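You operate a simulated robot arm through the tools that you are given. There is no shell and no other tool. Be economical: measure what you need, move in short steps, check, and stop when the job is done.

You run a simulated two-armed robot. Do the job below in one go: nothing can be reset, and whatever is moved stays where it is left.

Task
On the bamboo mat, fold the beige cloth in half, so that its two long edges meet.

Only the result counts: the job must be done as asked and must still hold three seconds after the hand-in. Knocking over, shifting, dropping, spilling or breaking anything else fails it. Flat cloth is picked up by pressing the open fingertips on it (5 to 10 N) and closing them slowly along it; thin cloth reads only 2 to 8 mm in the jaws.

Robot
Two 7-joint arms with two-finger parallel grippers on one trunk, on a base that drives. Base frame: it is fixed to the floor where the robot stands at the start and does not move with it; the origin is under the middle of the robot, x ahead of it, y to its left, z up. Lengths are in mm, angles in rad, forces in N, time in s.
The left shoulder is at the start at [70, 163, 1120], the right one opposite. With the tool pointing down near the work surface each hand reaches from about 400 to 880 mm from the robot's upright axis, wherever it stands, measured 20 degrees to its own side. Places, roughly: bamboo mat (25x40 cm) [540, -60, 840]; beige cloth [500, -100, 900]. Payload 3.43 kg a hand.
The tool frame of a hand sits at the grasp point between the pads (the TCP): z along the fingers, y along the line on which they close. The tips reach 34 mm beyond it. The gripper opens to 128 mm. The fingers are 24 mm wide and 12 mm thick; the gripper's body (48 by 130 mm) begins 96 mm behind the TCP.
Orientation is told as [roll, pitch, yaw] about the base's x, y, z axes, in that order, counted from this pose: with the fingers straight down and closing along the base's y, the tool's x points along the base's -x, its y along +y and its z along -z.

Tools
- The arms move only by the tool apply_moves. It takes "left_commands", "right_commands" or both (then of equal length, played together; a hand with none holds still); each is a list of rows, each an object (a shift or turn left out is 0, a gripper value left out holds the last) with "grip": the opening, from 0 (shut) to 1 (fully open); "translation": the shift along the base's x, y, z in mm, a list of three; "delta_rot": the turn, a rotation vector about the base's x, y, z in rad, a list of three. In form: [{"grip": grip, "translation": [tx, ty, tz], "delta_rot": [wx, wy, wz]}, ...]. A call has 1 to 8 rows; each row is the pose to reach, as a shift and turn from the pose commanded when the call began. Each row takes 0.2 s and may step no farther than 50 mm and 0.15 rad from the row before; otherwise, or with a gripper value out of range, the whole call is refused. A pose out of reach is approached as far as the arm can. The call stops where the force on the tool passes 40 N (or 10 N more than at its start, if that is more) or the arm is blocked; 0.2 s more then pass. The fingers move at their own pace (about 153 mm/s each) and stop on an object; they squeeze with about 37 N. The grip force told is the motor's: it shows also when the fingers shut on nothing. Time passes only in rows, and 0.2 s behind the last, so rows that repeat a pose let the fingers close. It gives the time, the measured TCP pose, the force on the tool (base axes), the opening and the grip force at its end, in the units of the frame above (readings bear some noise), with the torque about the TCP (base axes, N m) and any sound that the robot's microphone picked up, and new pictures: "views" is both (left out), scene, wrist or none (wrist: the cameras of the hands that moved).
- Cameras (640 x 400 px; columns grow to the right, rows downward): "scene" is now at [138, -7.3, 1333.8]; the picture's right is [-0.18, -0.98, 0.00], its down [-0.64, 0.12, -0.76] and it looks along [0.74, -0.14, -0.65] (base axes); focal length 289 px, centre (320, 200). "left" rides on the left gripper at [76, 11, -160] in its tool frame; the picture's right is [-0.15, 0.99, 0.00], its down [-0.88, -0.13, -0.46] and it looks along [-0.45, -0.07, 0.89] (tool axes); focal length 234 px, centre (320, 200). "right" rides on the right gripper at [76, -11, -160] in its tool frame; the picture's right is [0.15, 0.99, 0.00], its down [-0.88, 0.13, -0.46] and it looks along [-0.45, 0.07, 0.89] (tool axes); focal length 234 px, centre (320, 200). There is no depth. A picture from a camera that has moved, and an enlarged one, comes with that camera's place and axes in the base frame and with its lens. The place of the scene camera against the robot may be out by one fixed shift of up to 18 mm in any direction.
- raise_lower(by): slides the trunk up (or, below 0, down) by that many mm; the arms and the scene camera ride with it, the base frame stays. It gives what a move gives, with no picture.
- roll_base(legs): drives the robot by 1 to 6 legs, each [ahead, left, turn to the left] in mm, mm and rad, along the robot's own axes; the way and the turn of a leg run together, so that a leg with both is an arc; at most 1500 mm and 3.142 rad a leg. The arms and the cameras ride along, it lands a little off, and it stops where it bumps. It gives what a move gives, and a new picture of the scene camera.
- aim_head(pan, tilt): turns the head with the scene camera to pan (to the left, within 1.501 rad either way) and tilt (down, from -0.506 to 1.204), counted from straight ahead of the robot. It gives what a move gives, and a new picture of the scene camera.
- inspect(camera, box): a new picture of the part [left, top, right, bottom] of that camera's present view, enlarged. It takes no simulated time.
- hand_in(): hands the job in; it is judged then, once.

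Work in short steps. Places have to be worked out from the pictures, the camera data and where the tool is seen: move nearer, look again, correct. Check each grasp and each placing, and mend what went wrong. You have 120 turns and 260 pictures in all, those below and enlarged ones among them. Open the grippers and draw the arms clear of the work before you hand the job in, unless the task says otherwise; then end with one line.

The tools are called after "Request:" by a JSON object that holds its "name" and its "arguments". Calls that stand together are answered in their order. apply_moves: Moves the arms, as the interface text tells. Its arguments: {"type":"object","properties":{"left_commands":{"type":"array","items":{"type":"object","properties":{"grip":{"type":"number"},"translation":{"type":"array","items":{"type":"number"}},"delta_rot":{"type":"array","items":{"type":"number"}}}}},"right_commands":{"type":"array","items":{"type":"object","properties":{"grip":{"type":"number"},"translation":{"type":"array","items":{"type":"number"}},"delta_rot":{"type":"array","items":{"type":"number"}}}}},"views":{"type":"string","enum":["both","scene","wrist","none"]}},"required":[]} The other tools are called the same way: raise_lower (by) slides the trunk up or down; roll_base (legs) drives the base; aim_head (pan, tilt) turns the head that bears the scene camera; inspect (camera, box) takes an enlarged picture of a part of a camera's view; hand_in () hands the job in.

At the start:

```text
time_s: 0.0
left_eef_pos: [517.0, 70.2, 1088.5]
left_tool_rot: [0.0, -0.001, 0.0]
left_ft_force: [0.2, 0.3, -0.4]
left_ft_torque: [0.01, 0.01, 0.01]
left_opening: 128.0
left_finger_force: 0.1
right_eef_pos: [589.8, -337.2, 1002.1]
right_tool_rot: [0.0, 0.0, -0.001]
right_ft_force: [-0.8, 0.6, 0.1]
right_ft_torque: [0.02, -0.04, 0.03]
right_opening: 128.0
right_finger_force: 0.2
trunk travel left (down, up): [-600.0, 340.0]
robot x, y, heading: [0.1, -2.2, 0.001]
head pan, tilt: [-0.183, 0.71]
```

scene: 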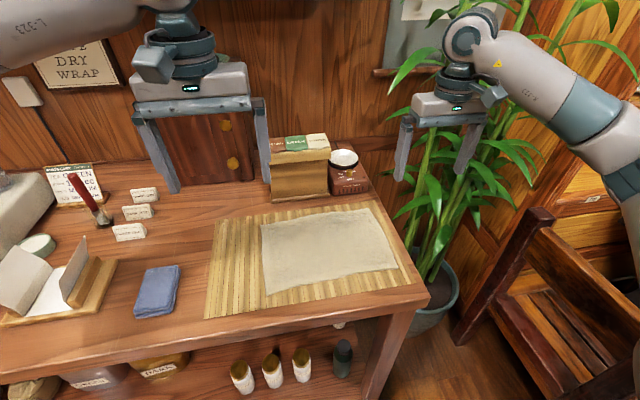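
right: 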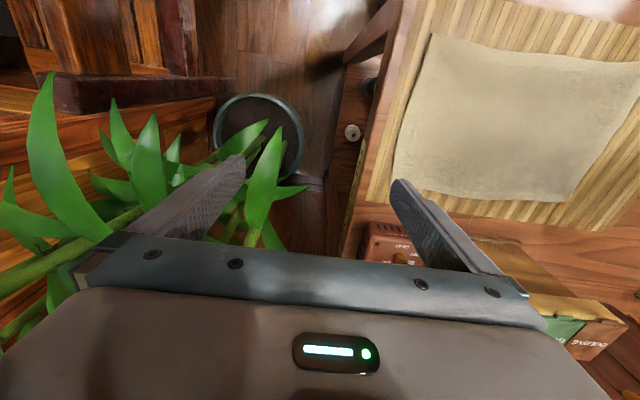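
left: 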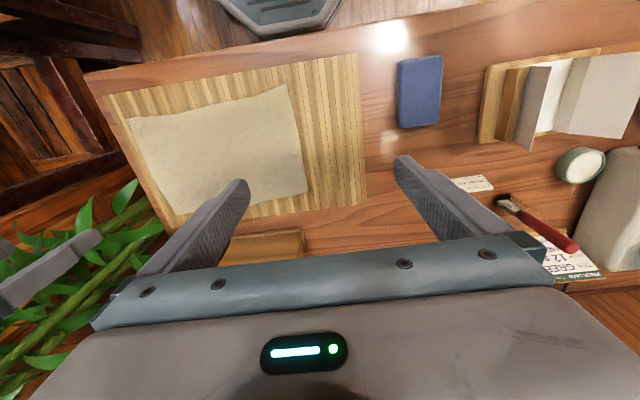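

The cloth's long edges run along y: near edge x≈445, far edge x≈630. I enlarge the views to fix the corners.

Request:
{"name": "inspect", "arguments": {"camera": "left", "box": [90, 50, 370, 225]}}

Request:
{"name": "inspect", "arguments": {"camera": "scene", "box": [200, 130, 440, 320]}}

Request:
{"name": "inspect", "arguments": {"camera": "right", "box": [340, 0, 640, 250]}}

```text
2.29 times, centred on (230, 138) of left
camera zoom: at [440.9, 80.4, 1248.5], right [0.15, 0.99, 0.0], down [0.88, -0.13, 0.46], along [0.45, -0.07, -0.89], focal length 535 px, centre (526, 343)
```

zoom: 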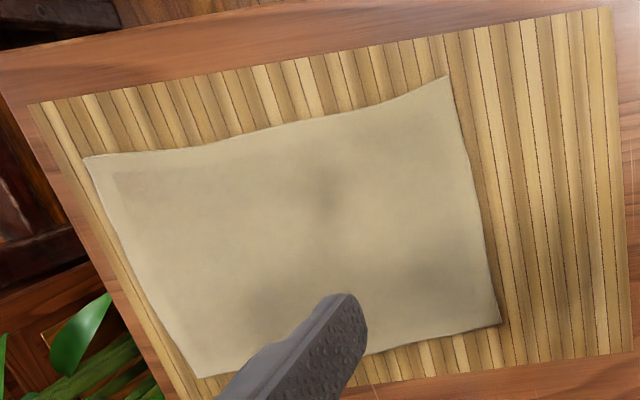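

```text
2.11 times, centred on (320, 225) of scene
camera zoom: at [138.0, -7.3, 1333.8], right [-0.18, -0.98, 0.0], down [-0.64, 0.12, -0.76], along [0.74, -0.14, -0.65], focal length 608 px, centre (320, 147)
```

zoom: 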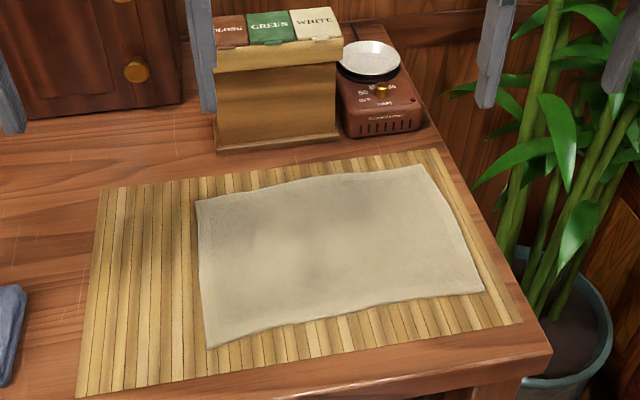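

```text
1.60 times, centred on (490, 125) of right
camera zoom: at [514.7, -349.5, 1162.0], right [-0.15, 0.99, 0.0], down [0.88, 0.13, 0.46], along [0.45, 0.07, -0.89], focal length 375 px, centre (48, 320)
```

zoom: 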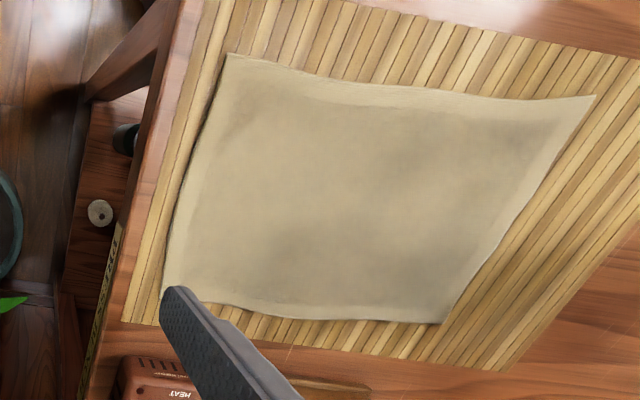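

The two wrist views agree: surface z≈857, corners near-left (437,27), near-right (451,-235), far-left (619,32), far-right (632,-228). I bring both hands above the near-edge corners, jaws narrowed.

Request:
{"name": "apply_moves", "arguments": {"left_commands": [{"grip": 0.25, "translation": [-13, -15, -30]}, {"translation": [-26, -30, -60]}, {"translation": [-40, -44, -89]}, {"translation": [-53, -59, -118]}, {"translation": [-66, -74, -148]}, {"translation": [-66, -74, -148]}], "right_commands": [{"grip": 0.25, "translation": [-25, 27, -12]}, {"translation": [-50, 53, -25]}, {"translation": [-76, 80, -37]}, {"translation": [-101, 106, -50]}, {"translation": [-126, 133, -62]}, {"translation": [-126, 133, -62]}]}}

```text
time_s: 1.4
left_eef_pos: [450.5, -1.5, 940.9]
left_tool_rot: [0.0, 0.0, 0.003]
left_ft_force: [-0.3, -0.7, -0.2]
left_ft_torque: [0.0, -0.04, 0.0]
left_opening: 31.8
left_finger_force: 0.0
right_eef_pos: [462.8, -205.1, 941.3]
right_tool_rot: [0.001, -0.001, 0.0]
right_ft_force: [0.4, 0.5, 0.0]
right_ft_torque: [0.02, 0.01, -0.02]
right_opening: 32.1
right_finger_force: 0.1
trunk travel left (down, up): [-600.0, 340.0]
robot x, y, heading: [-1.6, 0.9, -0.001]
head pan, tilt: [-0.183, 0.71]
camera scene: at [137.7, -7.6, 1333.9], right [-0.18, -0.98, 0.0], down [-0.64, 0.12, -0.76], along [0.74, -0.14, -0.65], focal length 289 px, centre (320, 200)
camera right: at [386.7, -217.1, 1100.0], right [-0.15, 0.99, 0.0], down [0.88, 0.13, 0.46], along [0.45, 0.07, -0.89], focal length 234 px, centre (320, 200)
camera left: at [374.7, 8.4, 1099.7], right [0.15, 0.99, 0.0], down [0.88, -0.13, 0.46], along [0.45, -0.07, -0.89], focal length 234 px, centre (320, 200)
```

scene: 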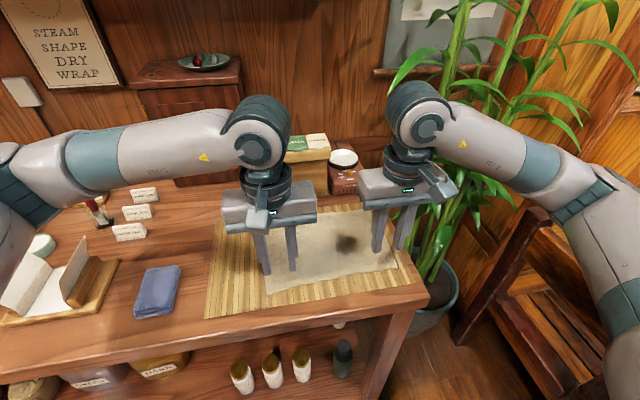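
right: 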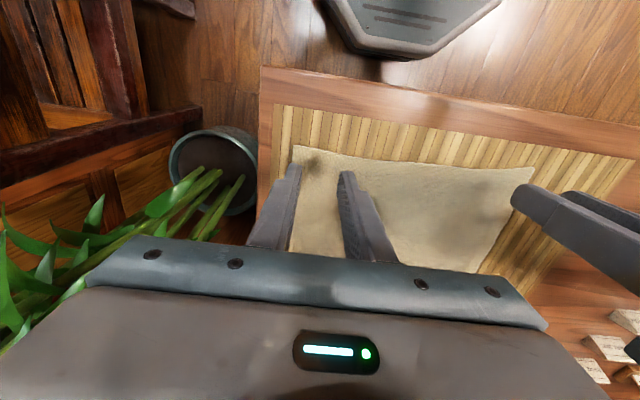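
left: 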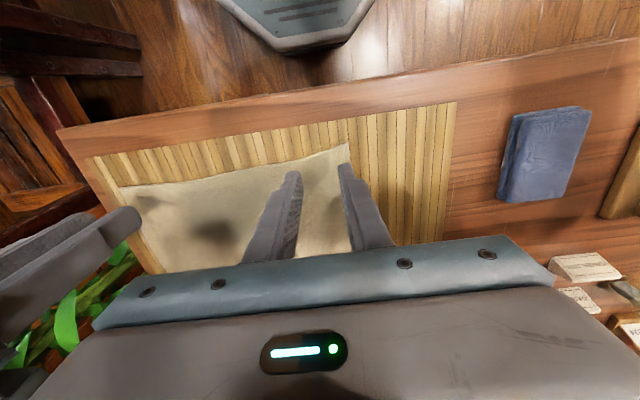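

Corners confirmed. I descend to just above the cloth with a 3 mm inward nudge.

Request:
{"name": "apply_moves", "arguments": {"left_commands": [{"translation": [0, -2, -25]}, {"translation": [0, -3, -42]}, {"translation": [0, -3, -45]}], "right_commands": [{"translation": [0, 2, -25]}, {"translation": [0, 3, -42]}, {"translation": [0, 3, -45]}], "views": "none"}}

Request:
{"name": "apply_moves", "arguments": {"left_commands": [{"translation": [0, 0, -2]}, {"translation": [0, 0, -2]}], "right_commands": [{"translation": [0, 0, -2]}, {"translation": [0, 0, -2]}], "views": "wrist"}}

```text
time_s: 2.2
left_eef_pos: [451.4, -6.3, 896.5]
left_tool_rot: [0.001, 0.001, 0.002]
left_ft_force: [0.3, -0.5, 0.3]
left_ft_torque: [-0.04, 0.0, 0.02]
left_opening: 31.8
left_finger_force: 0.0
right_eef_pos: [463.9, -201.8, 895.5]
right_tool_rot: [-0.001, -0.001, 0.0]
right_ft_force: [0.4, 0.2, 0.0]
right_ft_torque: [0.0, 0.0, 0.01]
right_opening: 31.9
right_finger_force: 0.1
trunk travel left (down, up): [-600.0, 340.0]
robot x, y, heading: [-0.3, 0.5, 0.003]
head pan, tilt: [-0.183, 0.71]
```

```text
time_s: 2.8
left_eef_pos: [451.5, -6.3, 894.1]
left_tool_rot: [0.0, 0.001, 0.001]
left_ft_force: [0.6, -0.6, 0.6]
left_ft_torque: [-0.02, 0.01, -0.01]
left_opening: 32.2
left_finger_force: 0.1
right_eef_pos: [463.9, -200.9, 893.1]
right_tool_rot: [-0.001, -0.001, 0.0]
right_ft_force: [0.7, 0.1, -0.1]
right_ft_torque: [0.01, 0.02, 0.02]
right_opening: 32.1
right_finger_force: 0.0
trunk travel left (down, up): [-600.0, 340.0]
robot x, y, heading: [2.2, -0.9, -0.004]
head pan, tilt: [-0.183, 0.71]
camera right: at [388.1, -213.3, 1053.3], right [-0.15, 0.99, 0.0], down [0.88, 0.13, 0.46], along [0.45, 0.07, -0.89], focal length 234 px, centre (320, 200)
camera left: at [375.5, 3.8, 1053.4], right [0.15, 0.99, 0.0], down [0.88, -0.13, 0.46], along [0.45, -0.07, -0.89], focal length 234 px, centre (320, 200)
```

right: 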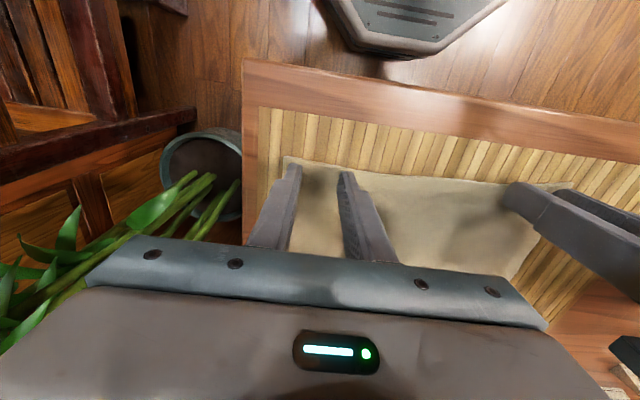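
left: 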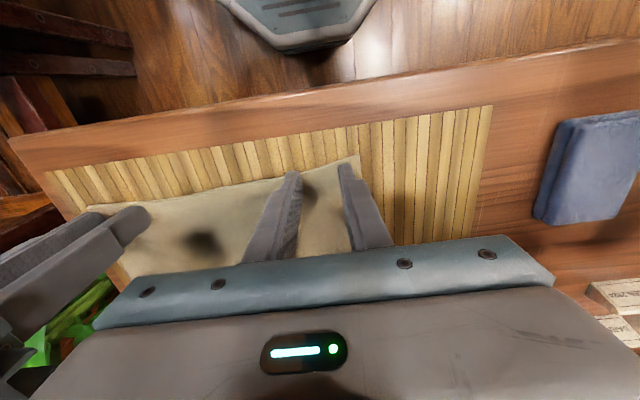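

No contact yet; I creep down in small steps watching force.

Request:
{"name": "apply_moves", "arguments": {"left_commands": [{"translation": [0, 0, -2]}, {"translation": [0, 0, -3]}], "right_commands": [{"translation": [0, 0, -2]}, {"translation": [0, 0, -3]}], "views": "none"}}

Request:
{"name": "apply_moves", "arguments": {"left_commands": [{"translation": [0, 0, -1]}, {"translation": [0, 0, -2]}], "right_commands": [{"translation": [0, 0, -1]}, {"translation": [0, 0, -2]}], "views": "none"}}

```text
time_s: 3.4
left_eef_pos: [450.9, -7.4, 891.3]
left_tool_rot: [-0.001, 0.0, 0.002]
left_ft_force: [0.9, 0.1, -0.3]
left_ft_torque: [-0.01, 0.02, -0.01]
left_opening: 32.1
left_finger_force: 0.0
right_eef_pos: [462.9, -202.2, 890.0]
right_tool_rot: [-0.001, 0.001, -0.001]
right_ft_force: [-0.1, -0.1, 0.1]
right_ft_torque: [-0.01, -0.01, 0.0]
right_opening: 31.9
right_finger_force: 0.0
trunk travel left (down, up): [-600.0, 340.0]
robot x, y, heading: [2.5, -1.6, -0.003]
head pan, tilt: [-0.183, 0.71]
```

```text
time_s: 4.0
left_eef_pos: [451.3, -6.1, 890.1]
left_tool_rot: [-0.001, -0.001, 0.001]
left_ft_force: [-0.2, -0.3, 0.5]
left_ft_torque: [-0.03, -0.04, 0.0]
left_opening: 31.9
left_finger_force: 0.1
right_eef_pos: [464.9, -202.0, 888.8]
right_tool_rot: [0.001, 0.0, 0.001]
right_ft_force: [0.0, -1.0, 0.9]
right_ft_torque: [-0.01, -0.01, -0.02]
right_opening: 31.9
right_finger_force: 0.1
trunk travel left (down, up): [-600.0, 340.0]
robot x, y, heading: [0.2, -1.5, -0.001]
head pan, tilt: [-0.183, 0.71]
```

Still no contact; continuing.

Request:
{"name": "apply_moves", "arguments": {"left_commands": [{"translation": [0, 0, -2]}, {"translation": [0, 0, -2]}], "right_commands": [{"translation": [0, 0, -1]}, {"translation": [0, 0, -2]}], "views": "none"}}

Request:
{"name": "apply_moves", "arguments": {"left_commands": [{"translation": [0, 0, -2]}, {"translation": [0, 0, -2]}], "right_commands": [{"translation": [0, 0, -1]}, {"translation": [0, 0, -2]}], "views": "none"}}

Request:
{"name": "apply_moves", "arguments": {"left_commands": [{"translation": [0, 0, -1]}, {"translation": [0, 0, -2]}], "right_commands": [{"translation": [0, 0, -1]}, {"translation": [0, 0, -1]}], "views": "wrist"}}

```text
time_s: 4.6
left_eef_pos: [451.9, -5.3, 889.3]
left_tool_rot: [0.0, -0.003, 0.003]
left_ft_force: [1.3, 0.8, 5.2]
left_ft_torque: [0.05, -0.03, 0.03]
left_opening: 32.0
left_finger_force: 0.0
right_eef_pos: [463.7, -202.5, 887.3]
right_tool_rot: [0.0, -0.003, 0.0]
right_ft_force: [2.7, -1.6, 9.0]
right_ft_torque: [-0.07, -0.09, -0.01]
right_opening: 32.0
right_finger_force: 0.1
trunk travel left (down, up): [-600.0, 340.0]
robot x, y, heading: [-0.6, -2.9, 0.005]
head pan, tilt: [-0.183, 0.71]
```

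```text
time_s: 5.2
left_eef_pos: [449.7, -6.8, 886.8]
left_tool_rot: [-0.002, -0.005, 0.002]
left_ft_force: [3.9, 1.2, 16.3]
left_ft_torque: [0.14, -0.18, -0.05]
left_opening: 31.9
left_finger_force: 0.0
right_eef_pos: [463.8, -201.2, 887.1]
right_tool_rot: [0.0, -0.003, -0.003]
right_ft_force: [3.9, -3.9, 25.1]
right_ft_torque: [-0.2, -0.16, 0.01]
right_opening: 31.9
right_finger_force: 0.1
trunk travel left (down, up): [-600.0, 340.0]
robot x, y, heading: [-1.4, 2.0, 0.005]
head pan, tilt: [-0.183, 0.71]
```

```text
time_s: 5.8
left_eef_pos: [449.5, -6.1, 885.5]
left_tool_rot: [-0.004, -0.006, 0.003]
left_ft_force: [10.3, 2.3, 36.6]
left_ft_torque: [0.44, -0.41, -0.1]
left_opening: 32.0
left_finger_force: 0.2
right_eef_pos: [462.7, -202.6, 886.1]
right_tool_rot: [0.001, -0.005, 0.0]
right_ft_force: [9.3, -3.7, 33.6]
right_ft_torque: [-0.17, -0.37, 0.05]
right_opening: 31.8
right_finger_force: 0.1
trunk travel left (down, up): [-600.0, 340.0]
robot x, y, heading: [4.6, -0.5, -0.003]
head pan, tilt: [-0.183, 0.71]
camera right: at [386.5, -213.1, 1045.5], right [-0.15, 0.99, 0.0], down [0.88, 0.13, 0.46], along [0.46, 0.07, -0.89], focal length 234 px, centre (320, 200)
camera left: at [373.0, 3.8, 1045.1], right [0.14, 0.99, 0.0], down [0.88, -0.13, 0.46], along [0.46, -0.07, -0.89], focal length 234 px, centre (320, 200)
```

right: 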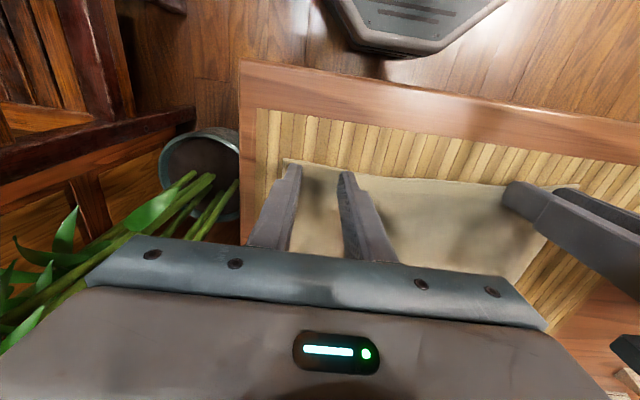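
left: 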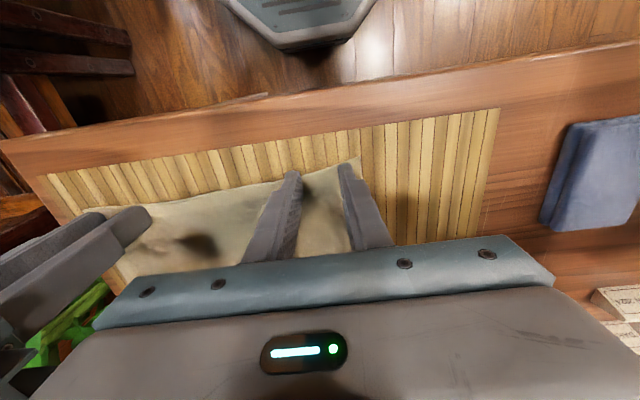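

Force is too high; I back off to about 8 N on both.

Request:
{"name": "apply_moves", "arguments": {"left_commands": [{"translation": [0, 0, 2]}, {"translation": [0, 0, 3]}], "right_commands": [{"translation": [0, 0, 2]}, {"translation": [0, 0, 2.7]}], "views": "none"}}

```text
time_s: 6.4
left_eef_pos: [449.2, -6.9, 886.9]
left_tool_rot: [0.0, 0.0, 0.002]
left_ft_force: [7.1, -1.0, 22.3]
left_ft_torque: [0.13, -0.35, -0.05]
left_opening: 31.6
left_finger_force: 0.1
right_eef_pos: [462.6, -201.7, 886.9]
right_tool_rot: [0.0, 0.002, 0.0]
right_ft_force: [6.2, -0.7, 22.0]
right_ft_torque: [-0.05, -0.25, -0.02]
right_opening: 31.9
right_finger_force: 0.1
trunk travel left (down, up): [-600.0, 340.0]
robot x, y, heading: [1.9, 0.5, 0.005]
head pan, tilt: [-0.183, 0.71]
```

Still 22 N; a bit more up.

Request:
{"name": "apply_moves", "arguments": {"left_commands": [{"translation": [0, 0, 1.5]}, {"translation": [0, 0, 2.5]}], "right_commands": [{"translation": [0, 0, 1.5]}, {"translation": [0, 0, 2.5]}], "views": "none"}}

```text
time_s: 7.0
left_eef_pos: [448.9, -7.3, 888.0]
left_tool_rot: [0.003, 0.002, 0.001]
left_ft_force: [0.0, -0.6, 6.3]
left_ft_torque: [-0.02, 0.01, 0.01]
left_opening: 32.1
left_finger_force: 0.1
right_eef_pos: [463.6, -201.7, 888.0]
right_tool_rot: [-0.002, 0.005, 0.002]
right_ft_force: [-0.7, 0.3, 2.9]
right_ft_torque: [0.03, -0.02, -0.01]
right_opening: 32.1
right_finger_force: 0.1
trunk travel left (down, up): [-600.0, 340.0]
robot x, y, heading: [-3.7, -4.2, 0.001]
head pan, tilt: [-0.183, 0.71]
```

Left 6 N, right 3 N: I lower the right slightly and close both slowly.

Request:
{"name": "apply_moves", "arguments": {"left_commands": [{"grip": 0.25, "translation": [0, 0, -0.3]}, {"grip": 0.21}, {"grip": 0.17}, {"grip": 0.13}, {"grip": 0.09}, {"grip": 0.05}, {"grip": 0.0}, {"grip": 0.0}], "right_commands": [{"grip": 0.25, "translation": [0, 0, -0.8]}, {"grip": 0.21, "translation": [0, 0, -0.8]}, {"grip": 0.17, "translation": [0, 0, -0.8]}, {"grip": 0.13, "translation": [0, 0, -0.8]}, {"grip": 0.09, "translation": [0, 0, -0.8]}, {"grip": 0.05, "translation": [0, 0, -0.8]}, {"grip": 0.0, "translation": [0, 0, -0.8]}, {"grip": 0.0, "translation": [0, 0, -0.8]}], "views": "both"}}

```text
time_s: 8.8
left_eef_pos: [450.1, -6.7, 890.4]
left_tool_rot: [0.0, -0.001, 0.002]
left_ft_force: [-0.1, -0.1, 0.1]
left_ft_torque: [0.0, -0.01, -0.01]
left_opening: 0.0
left_finger_force: 33.0
right_eef_pos: [463.3, -203.3, 888.0]
right_tool_rot: [-0.001, 0.0, 0.001]
right_ft_force: [-0.3, 0.5, 1.4]
right_ft_torque: [-0.01, 0.02, 0.0]
right_opening: 3.4
right_finger_force: 37.0
trunk travel left (down, up): [-600.0, 340.0]
robot x, y, heading: [-0.4, 1.5, -0.002]
head pan, tilt: [-0.183, 0.71]
camera scene: at [137.9, -7.2, 1333.8], right [-0.18, -0.98, 0.0], down [-0.64, 0.12, -0.76], along [0.74, -0.14, -0.65], focal length 289 px, centre (320, 200)
camera right: at [388.3, -213.5, 1047.6], right [-0.15, 0.99, 0.0], down [0.88, 0.13, 0.46], along [0.45, 0.07, -0.89], focal length 234 px, centre (320, 200)
camera left: at [374.4, 3.6, 1048.1], right [0.15, 0.99, 0.0], down [0.88, -0.13, 0.46], along [0.45, -0.07, -0.89], focal length 234 px, centre (320, 200)
```

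scene: 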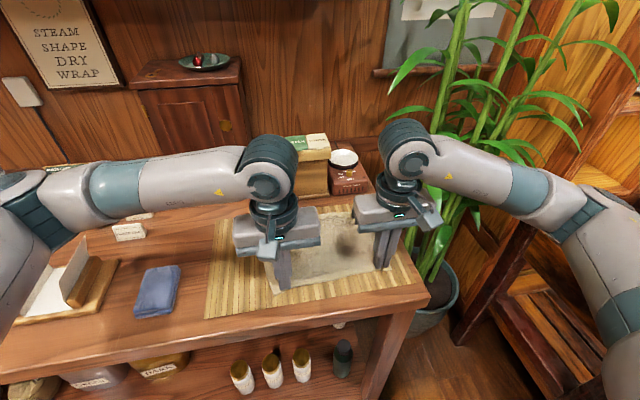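
right: 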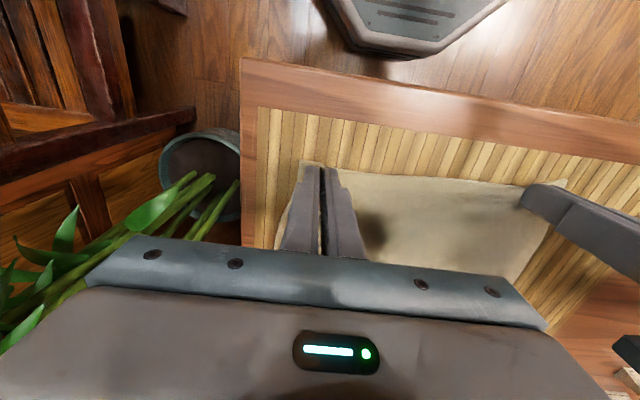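
left: 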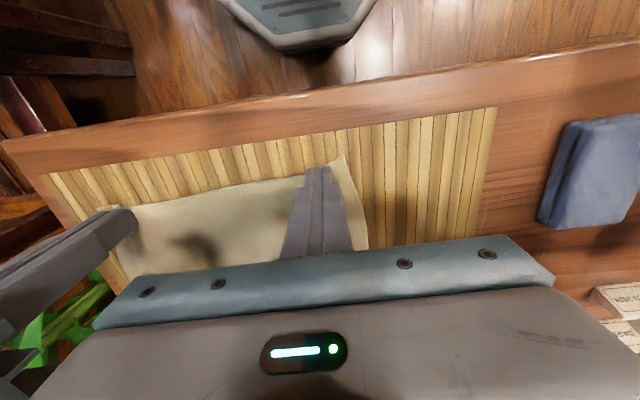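

Right caught cloth (3.4 mm); left closed empty because it had risen. I reopen the left, moving 3 mm nearer the corner, and press again.

Request:
{"name": "apply_moves", "arguments": {"left_commands": [{"grip": 0.0, "translation": [0, 0, 4]}, {"grip": 0.25, "translation": [0, 2, 4]}, {"translation": [0, 2, 2]}, {"translation": [0, 2, 0]}, {"translation": [0, 2, -1.5]}], "views": "none"}}

Request:
{"name": "apply_moves", "arguments": {"left_commands": [{"translation": [0, 0, -0.5]}], "views": "none"}}

```text
time_s: 10.0
left_eef_pos: [450.4, -4.3, 887.9]
left_tool_rot: [-0.001, -0.002, 0.0]
left_ft_force: [0.1, 0.0, 4.7]
left_ft_torque: [0.0, -0.02, -0.01]
left_opening: 31.6
left_finger_force: 0.2
right_eef_pos: [463.7, -201.1, 887.5]
right_tool_rot: [-0.002, 0.001, -0.001]
right_ft_force: [1.1, 1.0, 0.8]
right_ft_torque: [0.02, 0.0, -0.01]
right_opening: 3.5
right_finger_force: 36.9
trunk travel left (down, up): [-600.0, 340.0]
robot x, y, heading: [-2.2, 1.1, 0.0]
head pan, tilt: [-0.183, 0.71]
```

```text
time_s: 10.4
left_eef_pos: [451.0, -4.8, 887.0]
left_tool_rot: [0.0, -0.001, 0.001]
left_ft_force: [1.4, 2.0, 8.0]
left_ft_torque: [0.04, -0.06, 0.02]
left_opening: 32.1
left_finger_force: 0.0
right_eef_pos: [463.6, -201.5, 886.8]
right_tool_rot: [-0.001, 0.0, 0.0]
right_ft_force: [0.0, -0.5, 1.9]
right_ft_torque: [0.0, 0.0, 0.04]
right_opening: 3.2
right_finger_force: 36.6
trunk travel left (down, up): [-600.0, 340.0]
robot x, y, heading: [0.3, -2.4, 0.001]
head pan, tilt: [-0.183, 0.71]
```

Left presses at 8 N. I close slowly while edging down a touch to hold the pressure.

Request:
{"name": "apply_moves", "arguments": {"left_commands": [{"grip": 0.21, "translation": [0, 0, -0.2]}, {"grip": 0.17, "translation": [0, 0, -0.3]}, {"grip": 0.13, "translation": [0, 0, -0.4]}, {"grip": 0.09, "translation": [0, 0, -0.5]}, {"grip": 0.05, "translation": [0, 0, -0.5]}, {"grip": 0.0, "translation": [0, 0, -0.5]}, {"grip": 0.0, "translation": [0, 0, -0.3]}], "views": "wrist"}}

```text
time_s: 12.0
left_eef_pos: [450.4, -4.8, 886.6]
left_tool_rot: [-0.002, -0.002, 0.001]
left_ft_force: [0.7, -5.1, 11.4]
left_ft_torque: [-0.15, -0.05, 0.02]
left_opening: 3.5
left_finger_force: 36.6
right_eef_pos: [463.7, -201.5, 888.8]
right_tool_rot: [-0.001, -0.001, -0.001]
right_ft_force: [0.0, 4.3, 1.2]
right_ft_torque: [0.14, 0.0, 0.05]
right_opening: 3.3
right_finger_force: 37.0
trunk travel left (down, up): [-600.0, 340.0]
robot x, y, heading: [-0.4, -0.6, -0.001]
head pan, tilt: [-0.183, 0.71]
camera left: at [373.5, 5.5, 1046.1], right [0.15, 0.99, 0.0], down [0.88, -0.13, 0.46], along [0.45, -0.07, -0.89], focal length 234 px, centre (320, 200)
```

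left: 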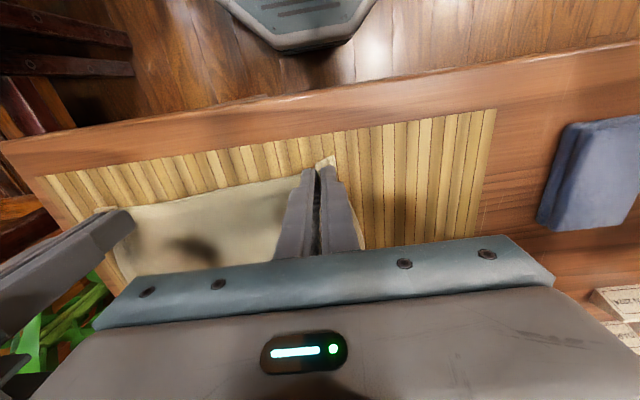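

Both hands grip, but laying at the far side would force the hands to tilt toward the boxes there. Folding the far edge toward me is cleaner (hands can rotate freely over the near table edge), so I release here and lift off.

Request:
{"name": "apply_moves", "arguments": {"left_commands": [{"grip": 0.05, "translation": [0, 0, 0]}, {"grip": 0.12, "translation": [0, 0, 0.5]}, {"grip": 0.25, "translation": [0, 0, 1]}, {"grip": 0.3, "translation": [0, 0, 2]}, {"translation": [0, 0, 15]}, {"translation": [0, 0, 60]}, {"translation": [0, 0, 110]}, {"translation": [0, 0, 150]}], "right_commands": [{"grip": 0.05, "translation": [0, 0, 0]}, {"grip": 0.12, "translation": [0, 0, 0]}, {"grip": 0.25, "translation": [0, 0, 0]}, {"grip": 0.3, "translation": [0, 0, 1]}, {"translation": [0, 0, 15]}, {"translation": [0, 0, 60]}, {"translation": [0, 0, 110]}, {"translation": [0, 0, 150]}]}}

```text
time_s: 13.8
left_eef_pos: [449.0, -4.7, 1033.9]
left_tool_rot: [-0.001, -0.001, 0.003]
left_ft_force: [-0.6, -1.0, -0.2]
left_ft_torque: [0.0, 0.0, 0.0]
left_opening: 38.3
left_finger_force: 0.1
right_eef_pos: [463.6, -201.9, 1038.5]
right_tool_rot: [0.0, 0.001, -0.002]
right_ft_force: [0.0, 0.3, 0.3]
right_ft_torque: [-0.01, 0.0, 0.0]
right_opening: 38.3
right_finger_force: 0.1
trunk travel left (down, up): [-600.0, 340.0]
robot x, y, heading: [-1.9, -2.5, 0.004]
head pan, tilt: [-0.183, 0.71]
camera scene: at [137.0, -6.8, 1333.8], right [-0.18, -0.98, 0.0], down [-0.64, 0.12, -0.76], along [0.75, -0.14, -0.65], focal length 289 px, centre (320, 200)
camera right: at [388.3, -213.7, 1198.2], right [-0.15, 0.99, 0.0], down [0.88, 0.13, 0.46], along [0.45, 0.07, -0.89], focal length 234 px, centre (320, 200)
camera left: at [373.6, 6.5, 1193.8], right [0.15, 0.99, 0.0], down [0.88, -0.13, 0.46], along [0.45, -0.07, -0.89], focal length 234 px, centre (320, 200)
```

scene: 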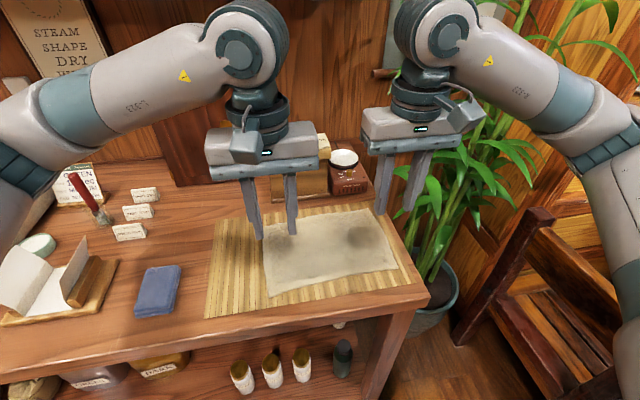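
right: 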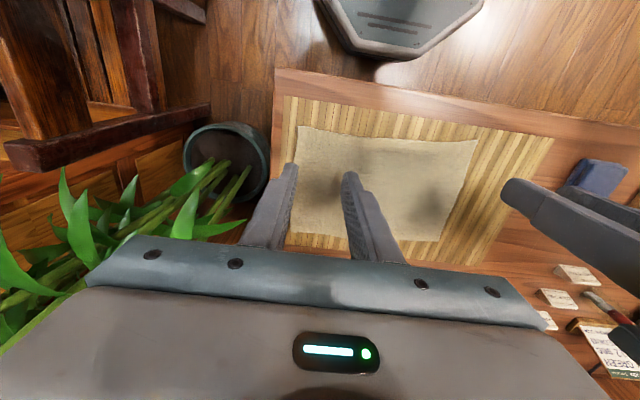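
left: 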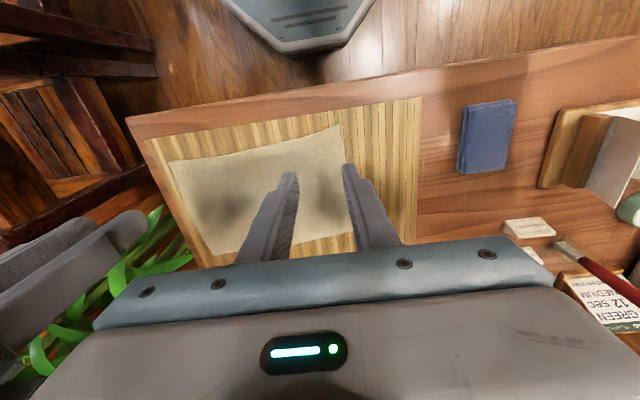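

The cloth lies flat again. I drive straight back 180 mm.

Request:
{"name": "roll_base", "arguments": {"legs": [[-180, 0, 0]]}}

```text
time_s: 15.3
left_eef_pos: [272.5, -4.7, 1033.9]
left_tool_rot: [-0.002, 0.001, 0.003]
left_ft_force: [-1.1, -0.3, 0.3]
left_ft_torque: [-0.01, -0.03, -0.04]
left_opening: 38.5
left_finger_force: 0.1
right_eef_pos: [286.0, -201.8, 1038.3]
right_tool_rot: [0.001, -0.001, 0.001]
right_ft_force: [0.0, 0.4, -0.6]
right_ft_torque: [0.02, 0.0, 0.02]
right_opening: 38.4
right_finger_force: 0.1
trunk travel left (down, up): [-600.0, 340.0]
robot x, y, heading: [-180.1, -1.0, 0.006]
head pan, tilt: [-0.183, 0.71]
camera scene: at [-40.6, -7.2, 1333.9], right [-0.18, -0.98, 0.0], down [-0.64, 0.12, -0.76], along [0.75, -0.14, -0.65], focal length 289 px, centre (320, 200)
```

scene: 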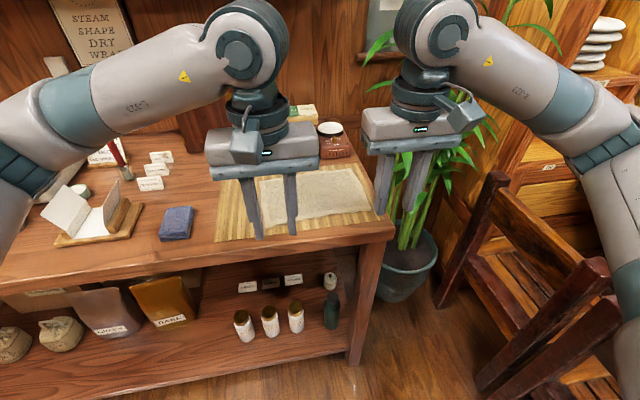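

I extend both hands toward the far edge, staying high, and look.

Request:
{"name": "apply_moves", "arguments": {"left_commands": [{"translation": [45, 1, 0]}, {"translation": [90, 2, 0]}, {"translation": [135, 3, 0]}, {"translation": [180, 4, 0]}, {"translation": [225, 5, 0]}, {"translation": [270, 6, 0]}, {"translation": [300, 6, -20]}, {"translation": [300, 6, -34]}], "right_commands": [{"translation": [45, 0, 0]}, {"translation": [90, 1, 0]}, {"translation": [135, 1, 0]}, {"translation": [180, 2, 0]}, {"translation": [225, 2, 0]}, {"translation": [270, 2, 0]}, {"translation": [300, 2, -20]}, {"translation": [300, 2, -38]}]}}

```text
time_s: 17.1
left_eef_pos: [572.0, 3.0, 999.2]
left_tool_rot: [0.0, 0.001, 0.002]
left_ft_force: [-0.2, -0.1, -0.3]
left_ft_torque: [0.0, -0.02, 0.05]
left_opening: 38.5
left_finger_force: 0.0
right_eef_pos: [587.7, -200.9, 1001.3]
right_tool_rot: [0.0, 0.0, 0.004]
right_ft_force: [-0.1, 0.2, -1.0]
right_ft_torque: [0.01, 0.0, 0.04]
right_opening: 38.4
right_finger_force: 0.1
trunk travel left (down, up): [-600.0, 340.0]
robot x, y, heading: [-177.2, -1.3, -0.001]
head pan, tilt: [-0.183, 0.71]
camera scene: at [-40.1, -7.1, 1333.9], right [-0.18, -0.98, 0.0], down [-0.64, 0.12, -0.76], along [0.75, -0.14, -0.65], focal length 289 px, centre (320, 200)
camera right: at [512.3, -212.2, 1160.7], right [-0.15, 0.99, 0.0], down [0.88, 0.13, 0.46], along [0.45, 0.07, -0.89], focal length 234 px, centre (320, 200)
camera left: at [495.9, 13.3, 1159.2], right [0.14, 0.99, 0.0], down [0.88, -0.13, 0.46], along [0.45, -0.07, -0.89], focal length 234 px, centre (320, 200)
```

scene: 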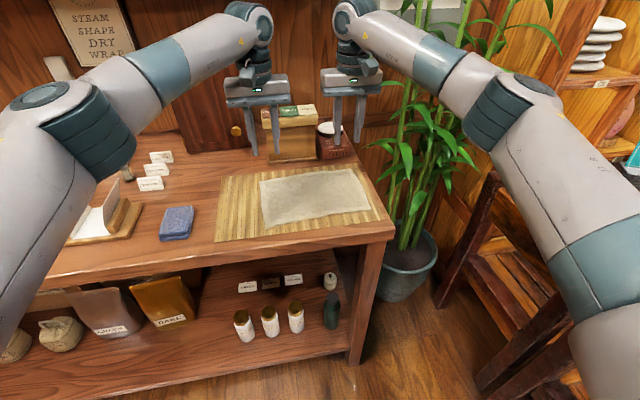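
right: 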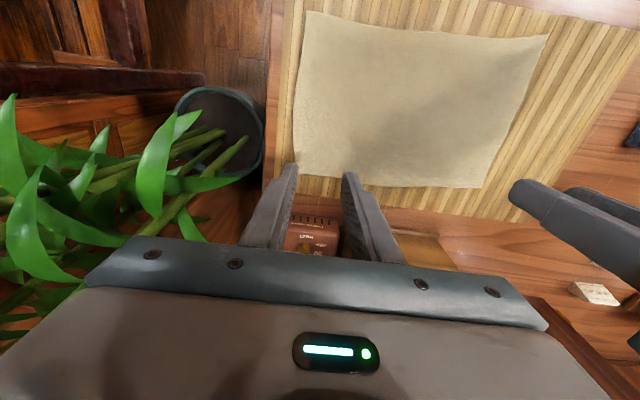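
left: 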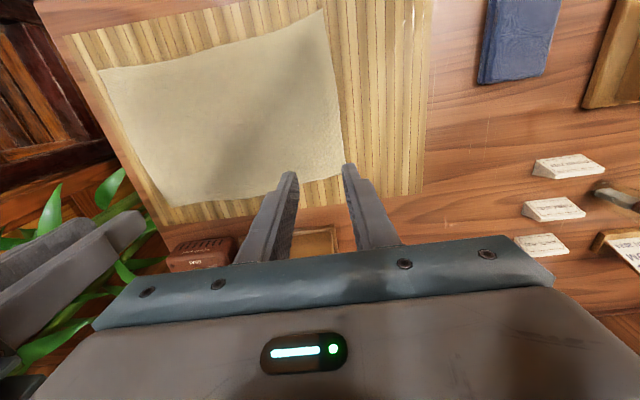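

I enlarge both wrist views to place the edge precisely near the grasp points.

Request:
{"name": "inspect", "arguments": {"camera": "left", "box": [80, 0, 400, 230]}}

Request:
{"name": "inspect", "arguments": {"camera": "right", "box": [260, 0, 580, 230]}}

```text
1.74 times, centred on (240, 115) of left
camera zoom: at [495.9, 13.3, 1159.2], right [0.14, 0.99, 0.0], down [0.88, -0.13, 0.46], along [0.45, -0.07, -0.89], focal length 407 px, centre (459, 348)
```

zoom: 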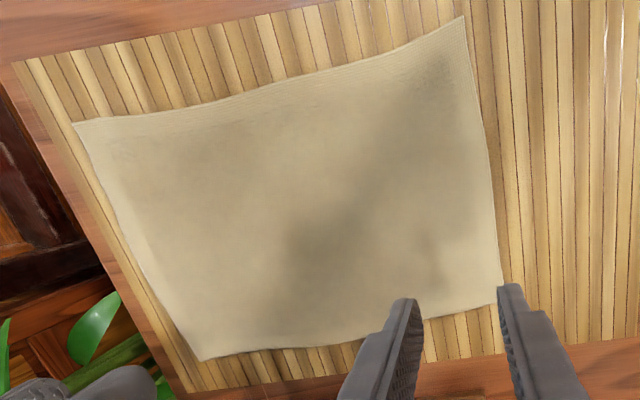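

```text
1.74 times, centred on (420, 115) of right
camera zoom: at [512.3, -212.2, 1160.7], right [-0.15, 0.99, 0.0], down [0.88, 0.13, 0.46], along [0.45, 0.07, -0.89], focal length 407 px, centre (146, 348)
```

zoom: 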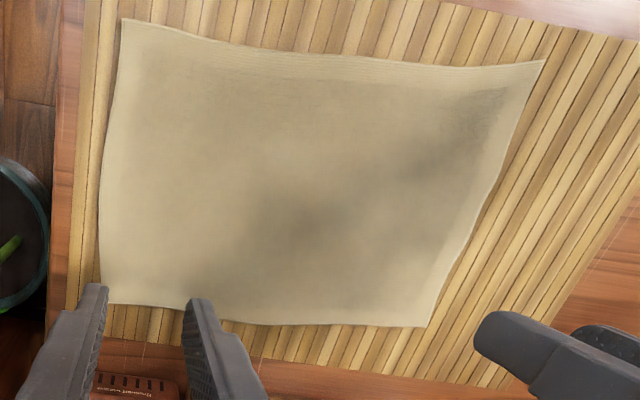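

Far corners now: left (615,29), right (632,-228). I descend onto the far edge so the fingers catch about 13 mm of cloth.

Request:
{"name": "apply_moves", "arguments": {"left_commands": [{"grip": 0.25, "translation": [20, -1, -40]}, {"translation": [40, -2, -80]}, {"translation": [44, -2, -103]}, {"translation": [44, -2, -107]}, {"translation": [44, -2, -107]}], "right_commands": [{"grip": 0.25, "translation": [20, 1, -40]}, {"translation": [36, 2, -80]}, {"translation": [37, 2, -105]}, {"translation": [37, 2, -109]}, {"translation": [37, 2, -109]}], "views": "wrist"}}

```text
time_s: 18.3
left_eef_pos: [614.5, -1.1, 892.0]
left_tool_rot: [-0.001, 0.001, 0.003]
left_ft_force: [-0.5, -0.2, 0.2]
left_ft_torque: [0.01, -0.02, 0.01]
left_opening: 32.1
left_finger_force: 0.0
right_eef_pos: [623.6, -198.3, 891.1]
right_tool_rot: [0.0, 0.0, 0.0]
right_ft_force: [-0.1, 0.1, -0.4]
right_ft_torque: [0.01, -0.01, 0.01]
right_opening: 32.0
right_finger_force: 0.0
trunk travel left (down, up): [-600.0, 340.0]
robot x, y, heading: [-178.9, -0.4, 0.002]
head pan, tilt: [-0.183, 0.71]
camera right: at [549.2, -209.8, 1050.9], right [-0.15, 0.99, 0.0], down [0.88, 0.13, 0.46], along [0.45, 0.07, -0.89], focal length 234 px, centre (320, 200)
camera left: at [539.6, 9.9, 1051.1], right [0.14, 0.99, 0.0], down [0.88, -0.13, 0.46], along [0.45, -0.07, -0.89], focal length 234 px, centre (320, 200)
```

right: 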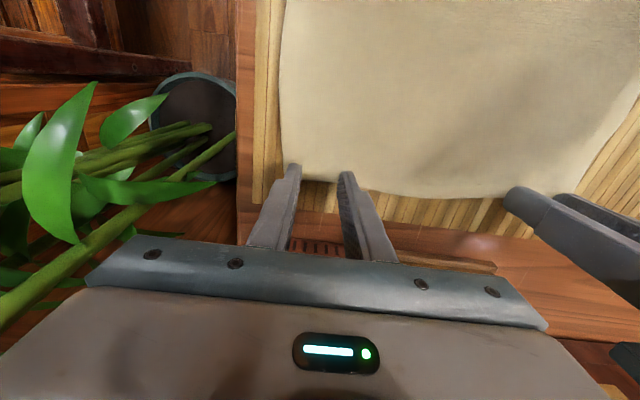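
left: 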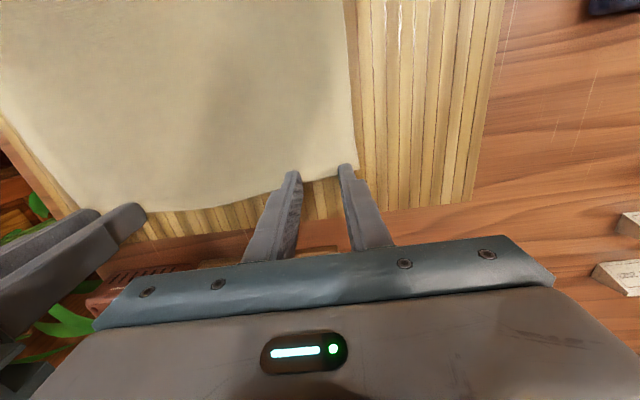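

Close to contact; I check how much cloth lies under the fingertips.

Request:
{"name": "inspect", "arguments": {"camera": "left", "box": [260, 140, 380, 215]}}

Request:
{"name": "inspect", "arguments": {"camera": "right", "box": [260, 140, 380, 215]}}

```text
5.33 times, centred on (320, 178) of left
camera zoom: at [539.6, 9.9, 1051.1], right [0.14, 0.99, 0.0], down [0.88, -0.13, 0.46], along [0.45, -0.07, -0.89], focal length 1249 px, centre (320, 320)
```

zoom: 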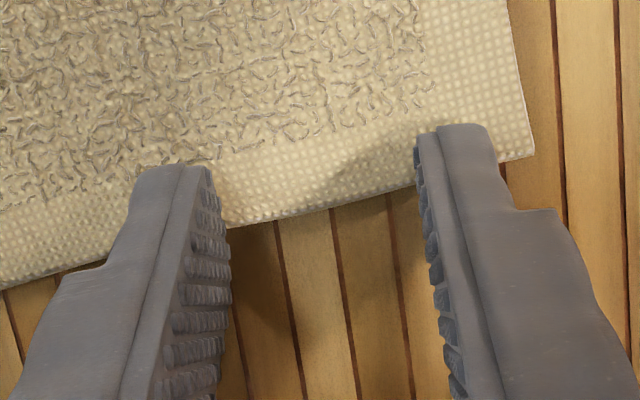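

```text
5.33 times, centred on (320, 178) of right
camera zoom: at [549.2, -209.8, 1050.9], right [-0.15, 0.99, 0.0], down [0.88, 0.13, 0.46], along [0.45, 0.07, -0.89], focal length 1249 px, centre (320, 320)
```

zoom: 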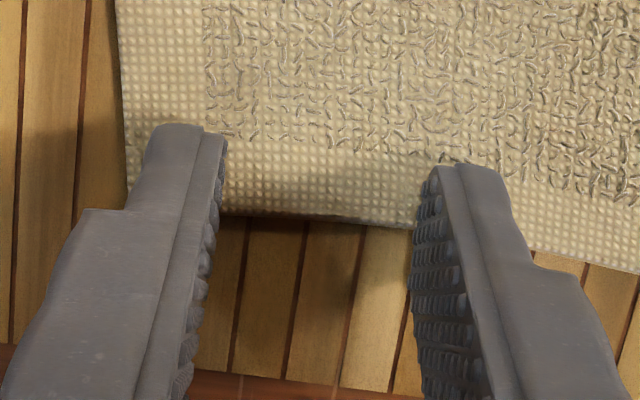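

Overlap is about 10–12 mm on both, good. I press down gently.

Request:
{"name": "apply_moves", "arguments": {"left_commands": [{"translation": [-1, 0, -2]}, {"translation": [-1, 0, -3.5]}], "right_commands": [{"translation": [0, 0, -2]}, {"translation": [0, 0, -3]}], "views": "none"}}

Request:
{"name": "apply_moves", "arguments": {"left_commands": [{"translation": [0, 0, -1]}], "right_commands": [{"translation": [0, 0, -1]}], "views": "none"}}

```text
time_s: 18.9
left_eef_pos: [614.7, 0.4, 890.8]
left_tool_rot: [0.0, 0.002, 0.002]
left_ft_force: [0.0, 0.1, 0.4]
left_ft_torque: [0.0, 0.04, -0.01]
left_opening: 32.1
left_finger_force: 0.1
right_eef_pos: [624.7, -198.5, 888.9]
right_tool_rot: [0.001, -0.001, 0.003]
right_ft_force: [0.5, -1.2, 2.1]
right_ft_torque: [0.01, -0.03, -0.01]
right_opening: 31.7
right_finger_force: 0.2
trunk travel left (down, up): [-600.0, 340.0]
robot x, y, heading: [-177.7, 0.8, 0.006]
head pan, tilt: [-0.183, 0.71]
```

```text
time_s: 19.3
left_eef_pos: [615.6, 0.4, 889.2]
left_tool_rot: [0.0, -0.001, 0.002]
left_ft_force: [-0.3, 0.3, 1.9]
left_ft_torque: [0.02, 0.02, -0.05]
left_opening: 31.9
left_finger_force: 0.1
right_eef_pos: [623.1, -197.4, 887.6]
right_tool_rot: [0.001, 0.001, 0.003]
right_ft_force: [1.5, -2.1, 3.0]
right_ft_torque: [0.0, 0.03, 0.0]
right_opening: 31.8
right_finger_force: 0.1
trunk travel left (down, up): [-600.0, 340.0]
robot x, y, heading: [-175.2, -0.6, 0.005]
head pan, tilt: [-0.183, 0.71]
```

First contact on both; a little more.

Request:
{"name": "apply_moves", "arguments": {"left_commands": [{"translation": [0, 0, -1]}], "right_commands": [{"translation": [0, 0, -0.8]}], "views": "none"}}

Request:
{"name": "apply_moves", "arguments": {"left_commands": [{"translation": [0, 0, -0.5]}], "right_commands": [{"translation": [0, 0, -0.3]}], "views": "none"}}

```text
time_s: 19.7
left_eef_pos: [614.6, 0.6, 887.1]
left_tool_rot: [-0.002, -0.002, 0.003]
left_ft_force: [0.9, 1.2, 3.7]
left_ft_torque: [0.01, 0.01, 0.04]
left_opening: 32.1
left_finger_force: 0.1
right_eef_pos: [624.0, -197.1, 887.0]
right_tool_rot: [0.001, 0.001, 0.002]
right_ft_force: [0.8, -1.3, 4.8]
right_ft_torque: [-0.05, -0.02, -0.02]
right_opening: 31.7
right_finger_force: 0.2
trunk travel left (down, up): [-600.0, 340.0]
robot x, y, heading: [-176.4, -2.2, 0.004]
head pan, tilt: [-0.183, 0.71]
```

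```text
time_s: 20.1
left_eef_pos: [614.7, -0.5, 886.9]
left_tool_rot: [-0.001, -0.002, 0.003]
left_ft_force: [0.3, 0.5, 5.0]
left_ft_torque: [-0.02, 0.01, -0.01]
left_opening: 32.0
left_finger_force: 0.1
right_eef_pos: [624.2, -197.2, 888.1]
right_tool_rot: [-0.001, -0.002, 0.002]
right_ft_force: [1.0, -1.2, 7.5]
right_ft_torque: [-0.07, -0.03, 0.0]
right_opening: 32.1
right_finger_force: 0.0
trunk travel left (down, up): [-600.0, 340.0]
robot x, y, heading: [-176.0, -0.8, 0.001]
head pan, tilt: [-0.183, 0.71]
```

Good pressing force; I close both slowly, holding pressure.

Request:
{"name": "apply_moves", "arguments": {"left_commands": [{"grip": 0.21, "translation": [0, 0, -0.7]}, {"grip": 0.17, "translation": [0, 0, -0.8]}, {"grip": 0.13, "translation": [0, 0, -0.9]}, {"grip": 0.09, "translation": [0, 0, -0.9]}, {"grip": 0.05, "translation": [0, 0, -0.9]}, {"grip": 0.0, "translation": [0, 0, -0.7]}, {"grip": 0.0, "translation": [0, 0, -0.2]}], "right_commands": [{"grip": 0.21, "translation": [0, 0, -0.3]}, {"grip": 0.17, "translation": [0, 0, -0.4]}, {"grip": 0.13, "translation": [0, 0, -0.5]}, {"grip": 0.09, "translation": [0, 0, -0.5]}, {"grip": 0.05, "translation": [0, 0, -0.5]}, {"grip": 0.0, "translation": [0, 0, -0.3]}, {"grip": 0.0, "translation": [0, 0, 0]}], "views": "wrist"}}

```text
time_s: 21.7
left_eef_pos: [614.2, -0.3, 887.0]
left_tool_rot: [-0.001, -0.002, 0.005]
left_ft_force: [-0.2, -5.7, 3.3]
left_ft_torque: [-0.19, 0.04, 0.06]
left_opening: 2.6
left_finger_force: 37.1
right_eef_pos: [622.8, -195.9, 887.2]
right_tool_rot: [0.0, 0.001, 0.002]
right_ft_force: [-2.1, 5.9, 6.5]
right_ft_torque: [0.19, 0.1, 0.01]
right_opening: 3.3
right_finger_force: 36.9
trunk travel left (down, up): [-600.0, 340.0]
robot x, y, heading: [-183.1, 2.3, 0.004]
head pan, tilt: [-0.183, 0.71]
camera right: at [547.6, -208.5, 1046.6], right [-0.15, 0.99, 0.0], down [0.88, 0.13, 0.46], along [0.45, 0.07, -0.89], focal length 234 px, centre (320, 200)
camera left: at [538.1, 10.9, 1046.6], right [0.14, 0.99, 0.0], down [0.88, -0.13, 0.46], along [0.45, -0.07, -0.89], focal length 234 px, centre (320, 200)
```

right: 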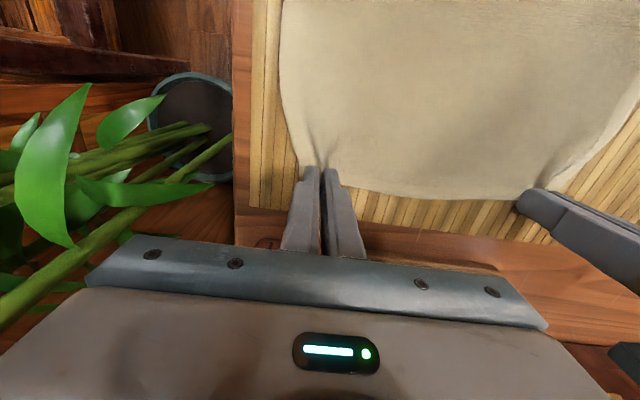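
left: 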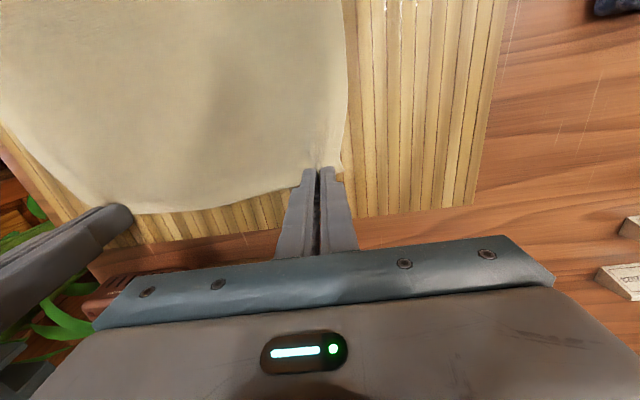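

Both corners are gripped (2.6 and 3.3 mm). I start the fold arc: lifting the far edge while leaning the fingers forward so the strip flips with the cloth.

Request:
{"name": "apply_moves", "arguments": {"left_commands": [{"grip": 0, "translation": [-6.4, -2, 13.5], "delta_rot": [0, -0.15, 0]}, {"translation": [-15.3, -2, 25.9], "delta_rot": [0, -0.3, 0]}, {"translation": [-26.4, -2, 36.6], "delta_rot": [0, -0.45, 0]}, {"translation": [-39.4, -2, 45.5], "delta_rot": [0, -0.6, 0]}, {"translation": [-54.1, -3, 52.2], "delta_rot": [0, -0.75, 0]}], "right_commands": [{"grip": 0, "translation": [-6.4, 2, 13.5], "delta_rot": [0, -0.15, 0]}, {"translation": [-15.3, 2, 25.9], "delta_rot": [0, -0.3, 0]}, {"translation": [-26.4, 1, 36.6], "delta_rot": [0, -0.45, 0]}, {"translation": [-39.4, 1, 45.5], "delta_rot": [0, -0.6, 0]}, {"translation": [-54.1, 1, 52.2], "delta_rot": [0, -0.75, 0]}]}}

```text
time_s: 22.9
left_eef_pos: [559.4, -4.1, 940.5]
left_tool_rot: [-0.005, -0.752, 0.006]
left_ft_force: [0.6, -1.4, -0.4]
left_ft_torque: [-0.07, 0.01, 0.04]
left_opening: 2.9
left_finger_force: 37.0
right_eef_pos: [569.3, -196.1, 936.8]
right_tool_rot: [-0.001, -0.75, 0.002]
right_ft_force: [-0.2, 1.9, 0.2]
right_ft_torque: [0.03, 0.04, 0.07]
right_opening: 3.6
right_finger_force: 36.9
trunk travel left (down, up): [-600.0, 340.0]
robot x, y, heading: [-177.2, 1.6, 0.0]
head pan, tilt: [-0.183, 0.71]
camera scene: at [-40.8, -7.6, 1333.9], right [-0.18, -0.98, 0.0], down [-0.64, 0.12, -0.76], along [0.75, -0.14, -0.65], focal length 289 px, centre (320, 200)
camera right: at [405.6, -208.5, 1002.6], right [-0.11, 0.99, -0.1], down [0.33, 0.13, 0.93], along [0.94, 0.07, -0.34], focal length 234 px, centre (320, 200)
camera left: at [395.8, 6.7, 1004.2], right [0.1, 0.99, 0.1], down [0.33, -0.13, 0.93], along [0.94, -0.06, -0.34], focal length 234 px, centre (320, 200)
```

scene: 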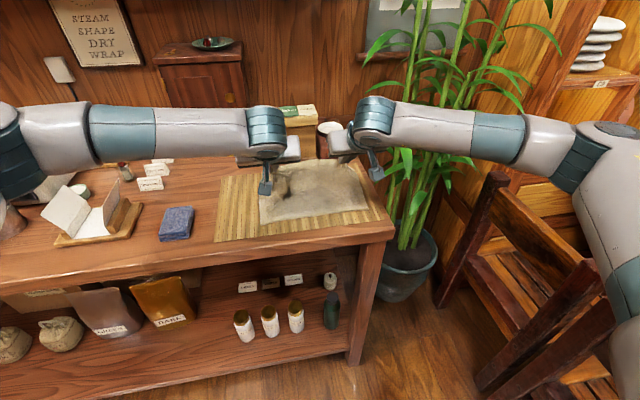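
right: 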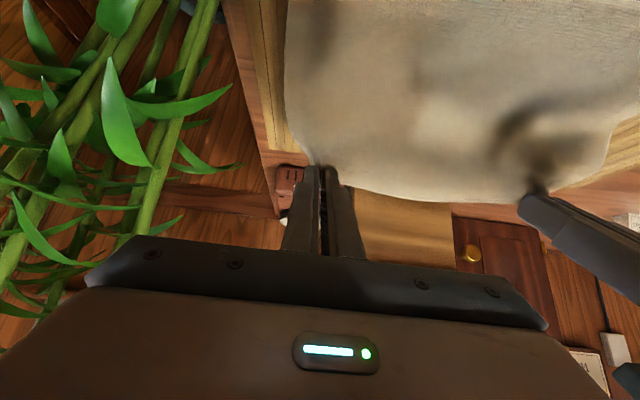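
left: 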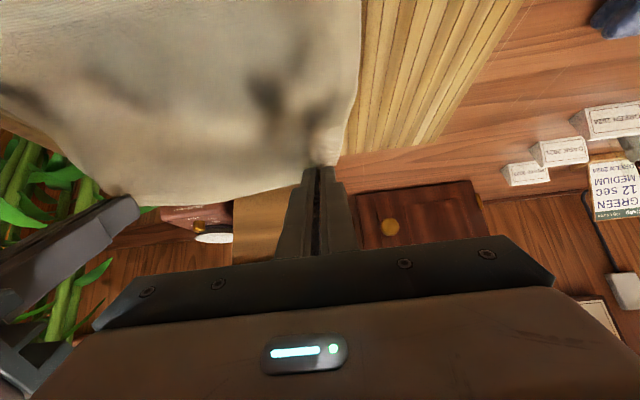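

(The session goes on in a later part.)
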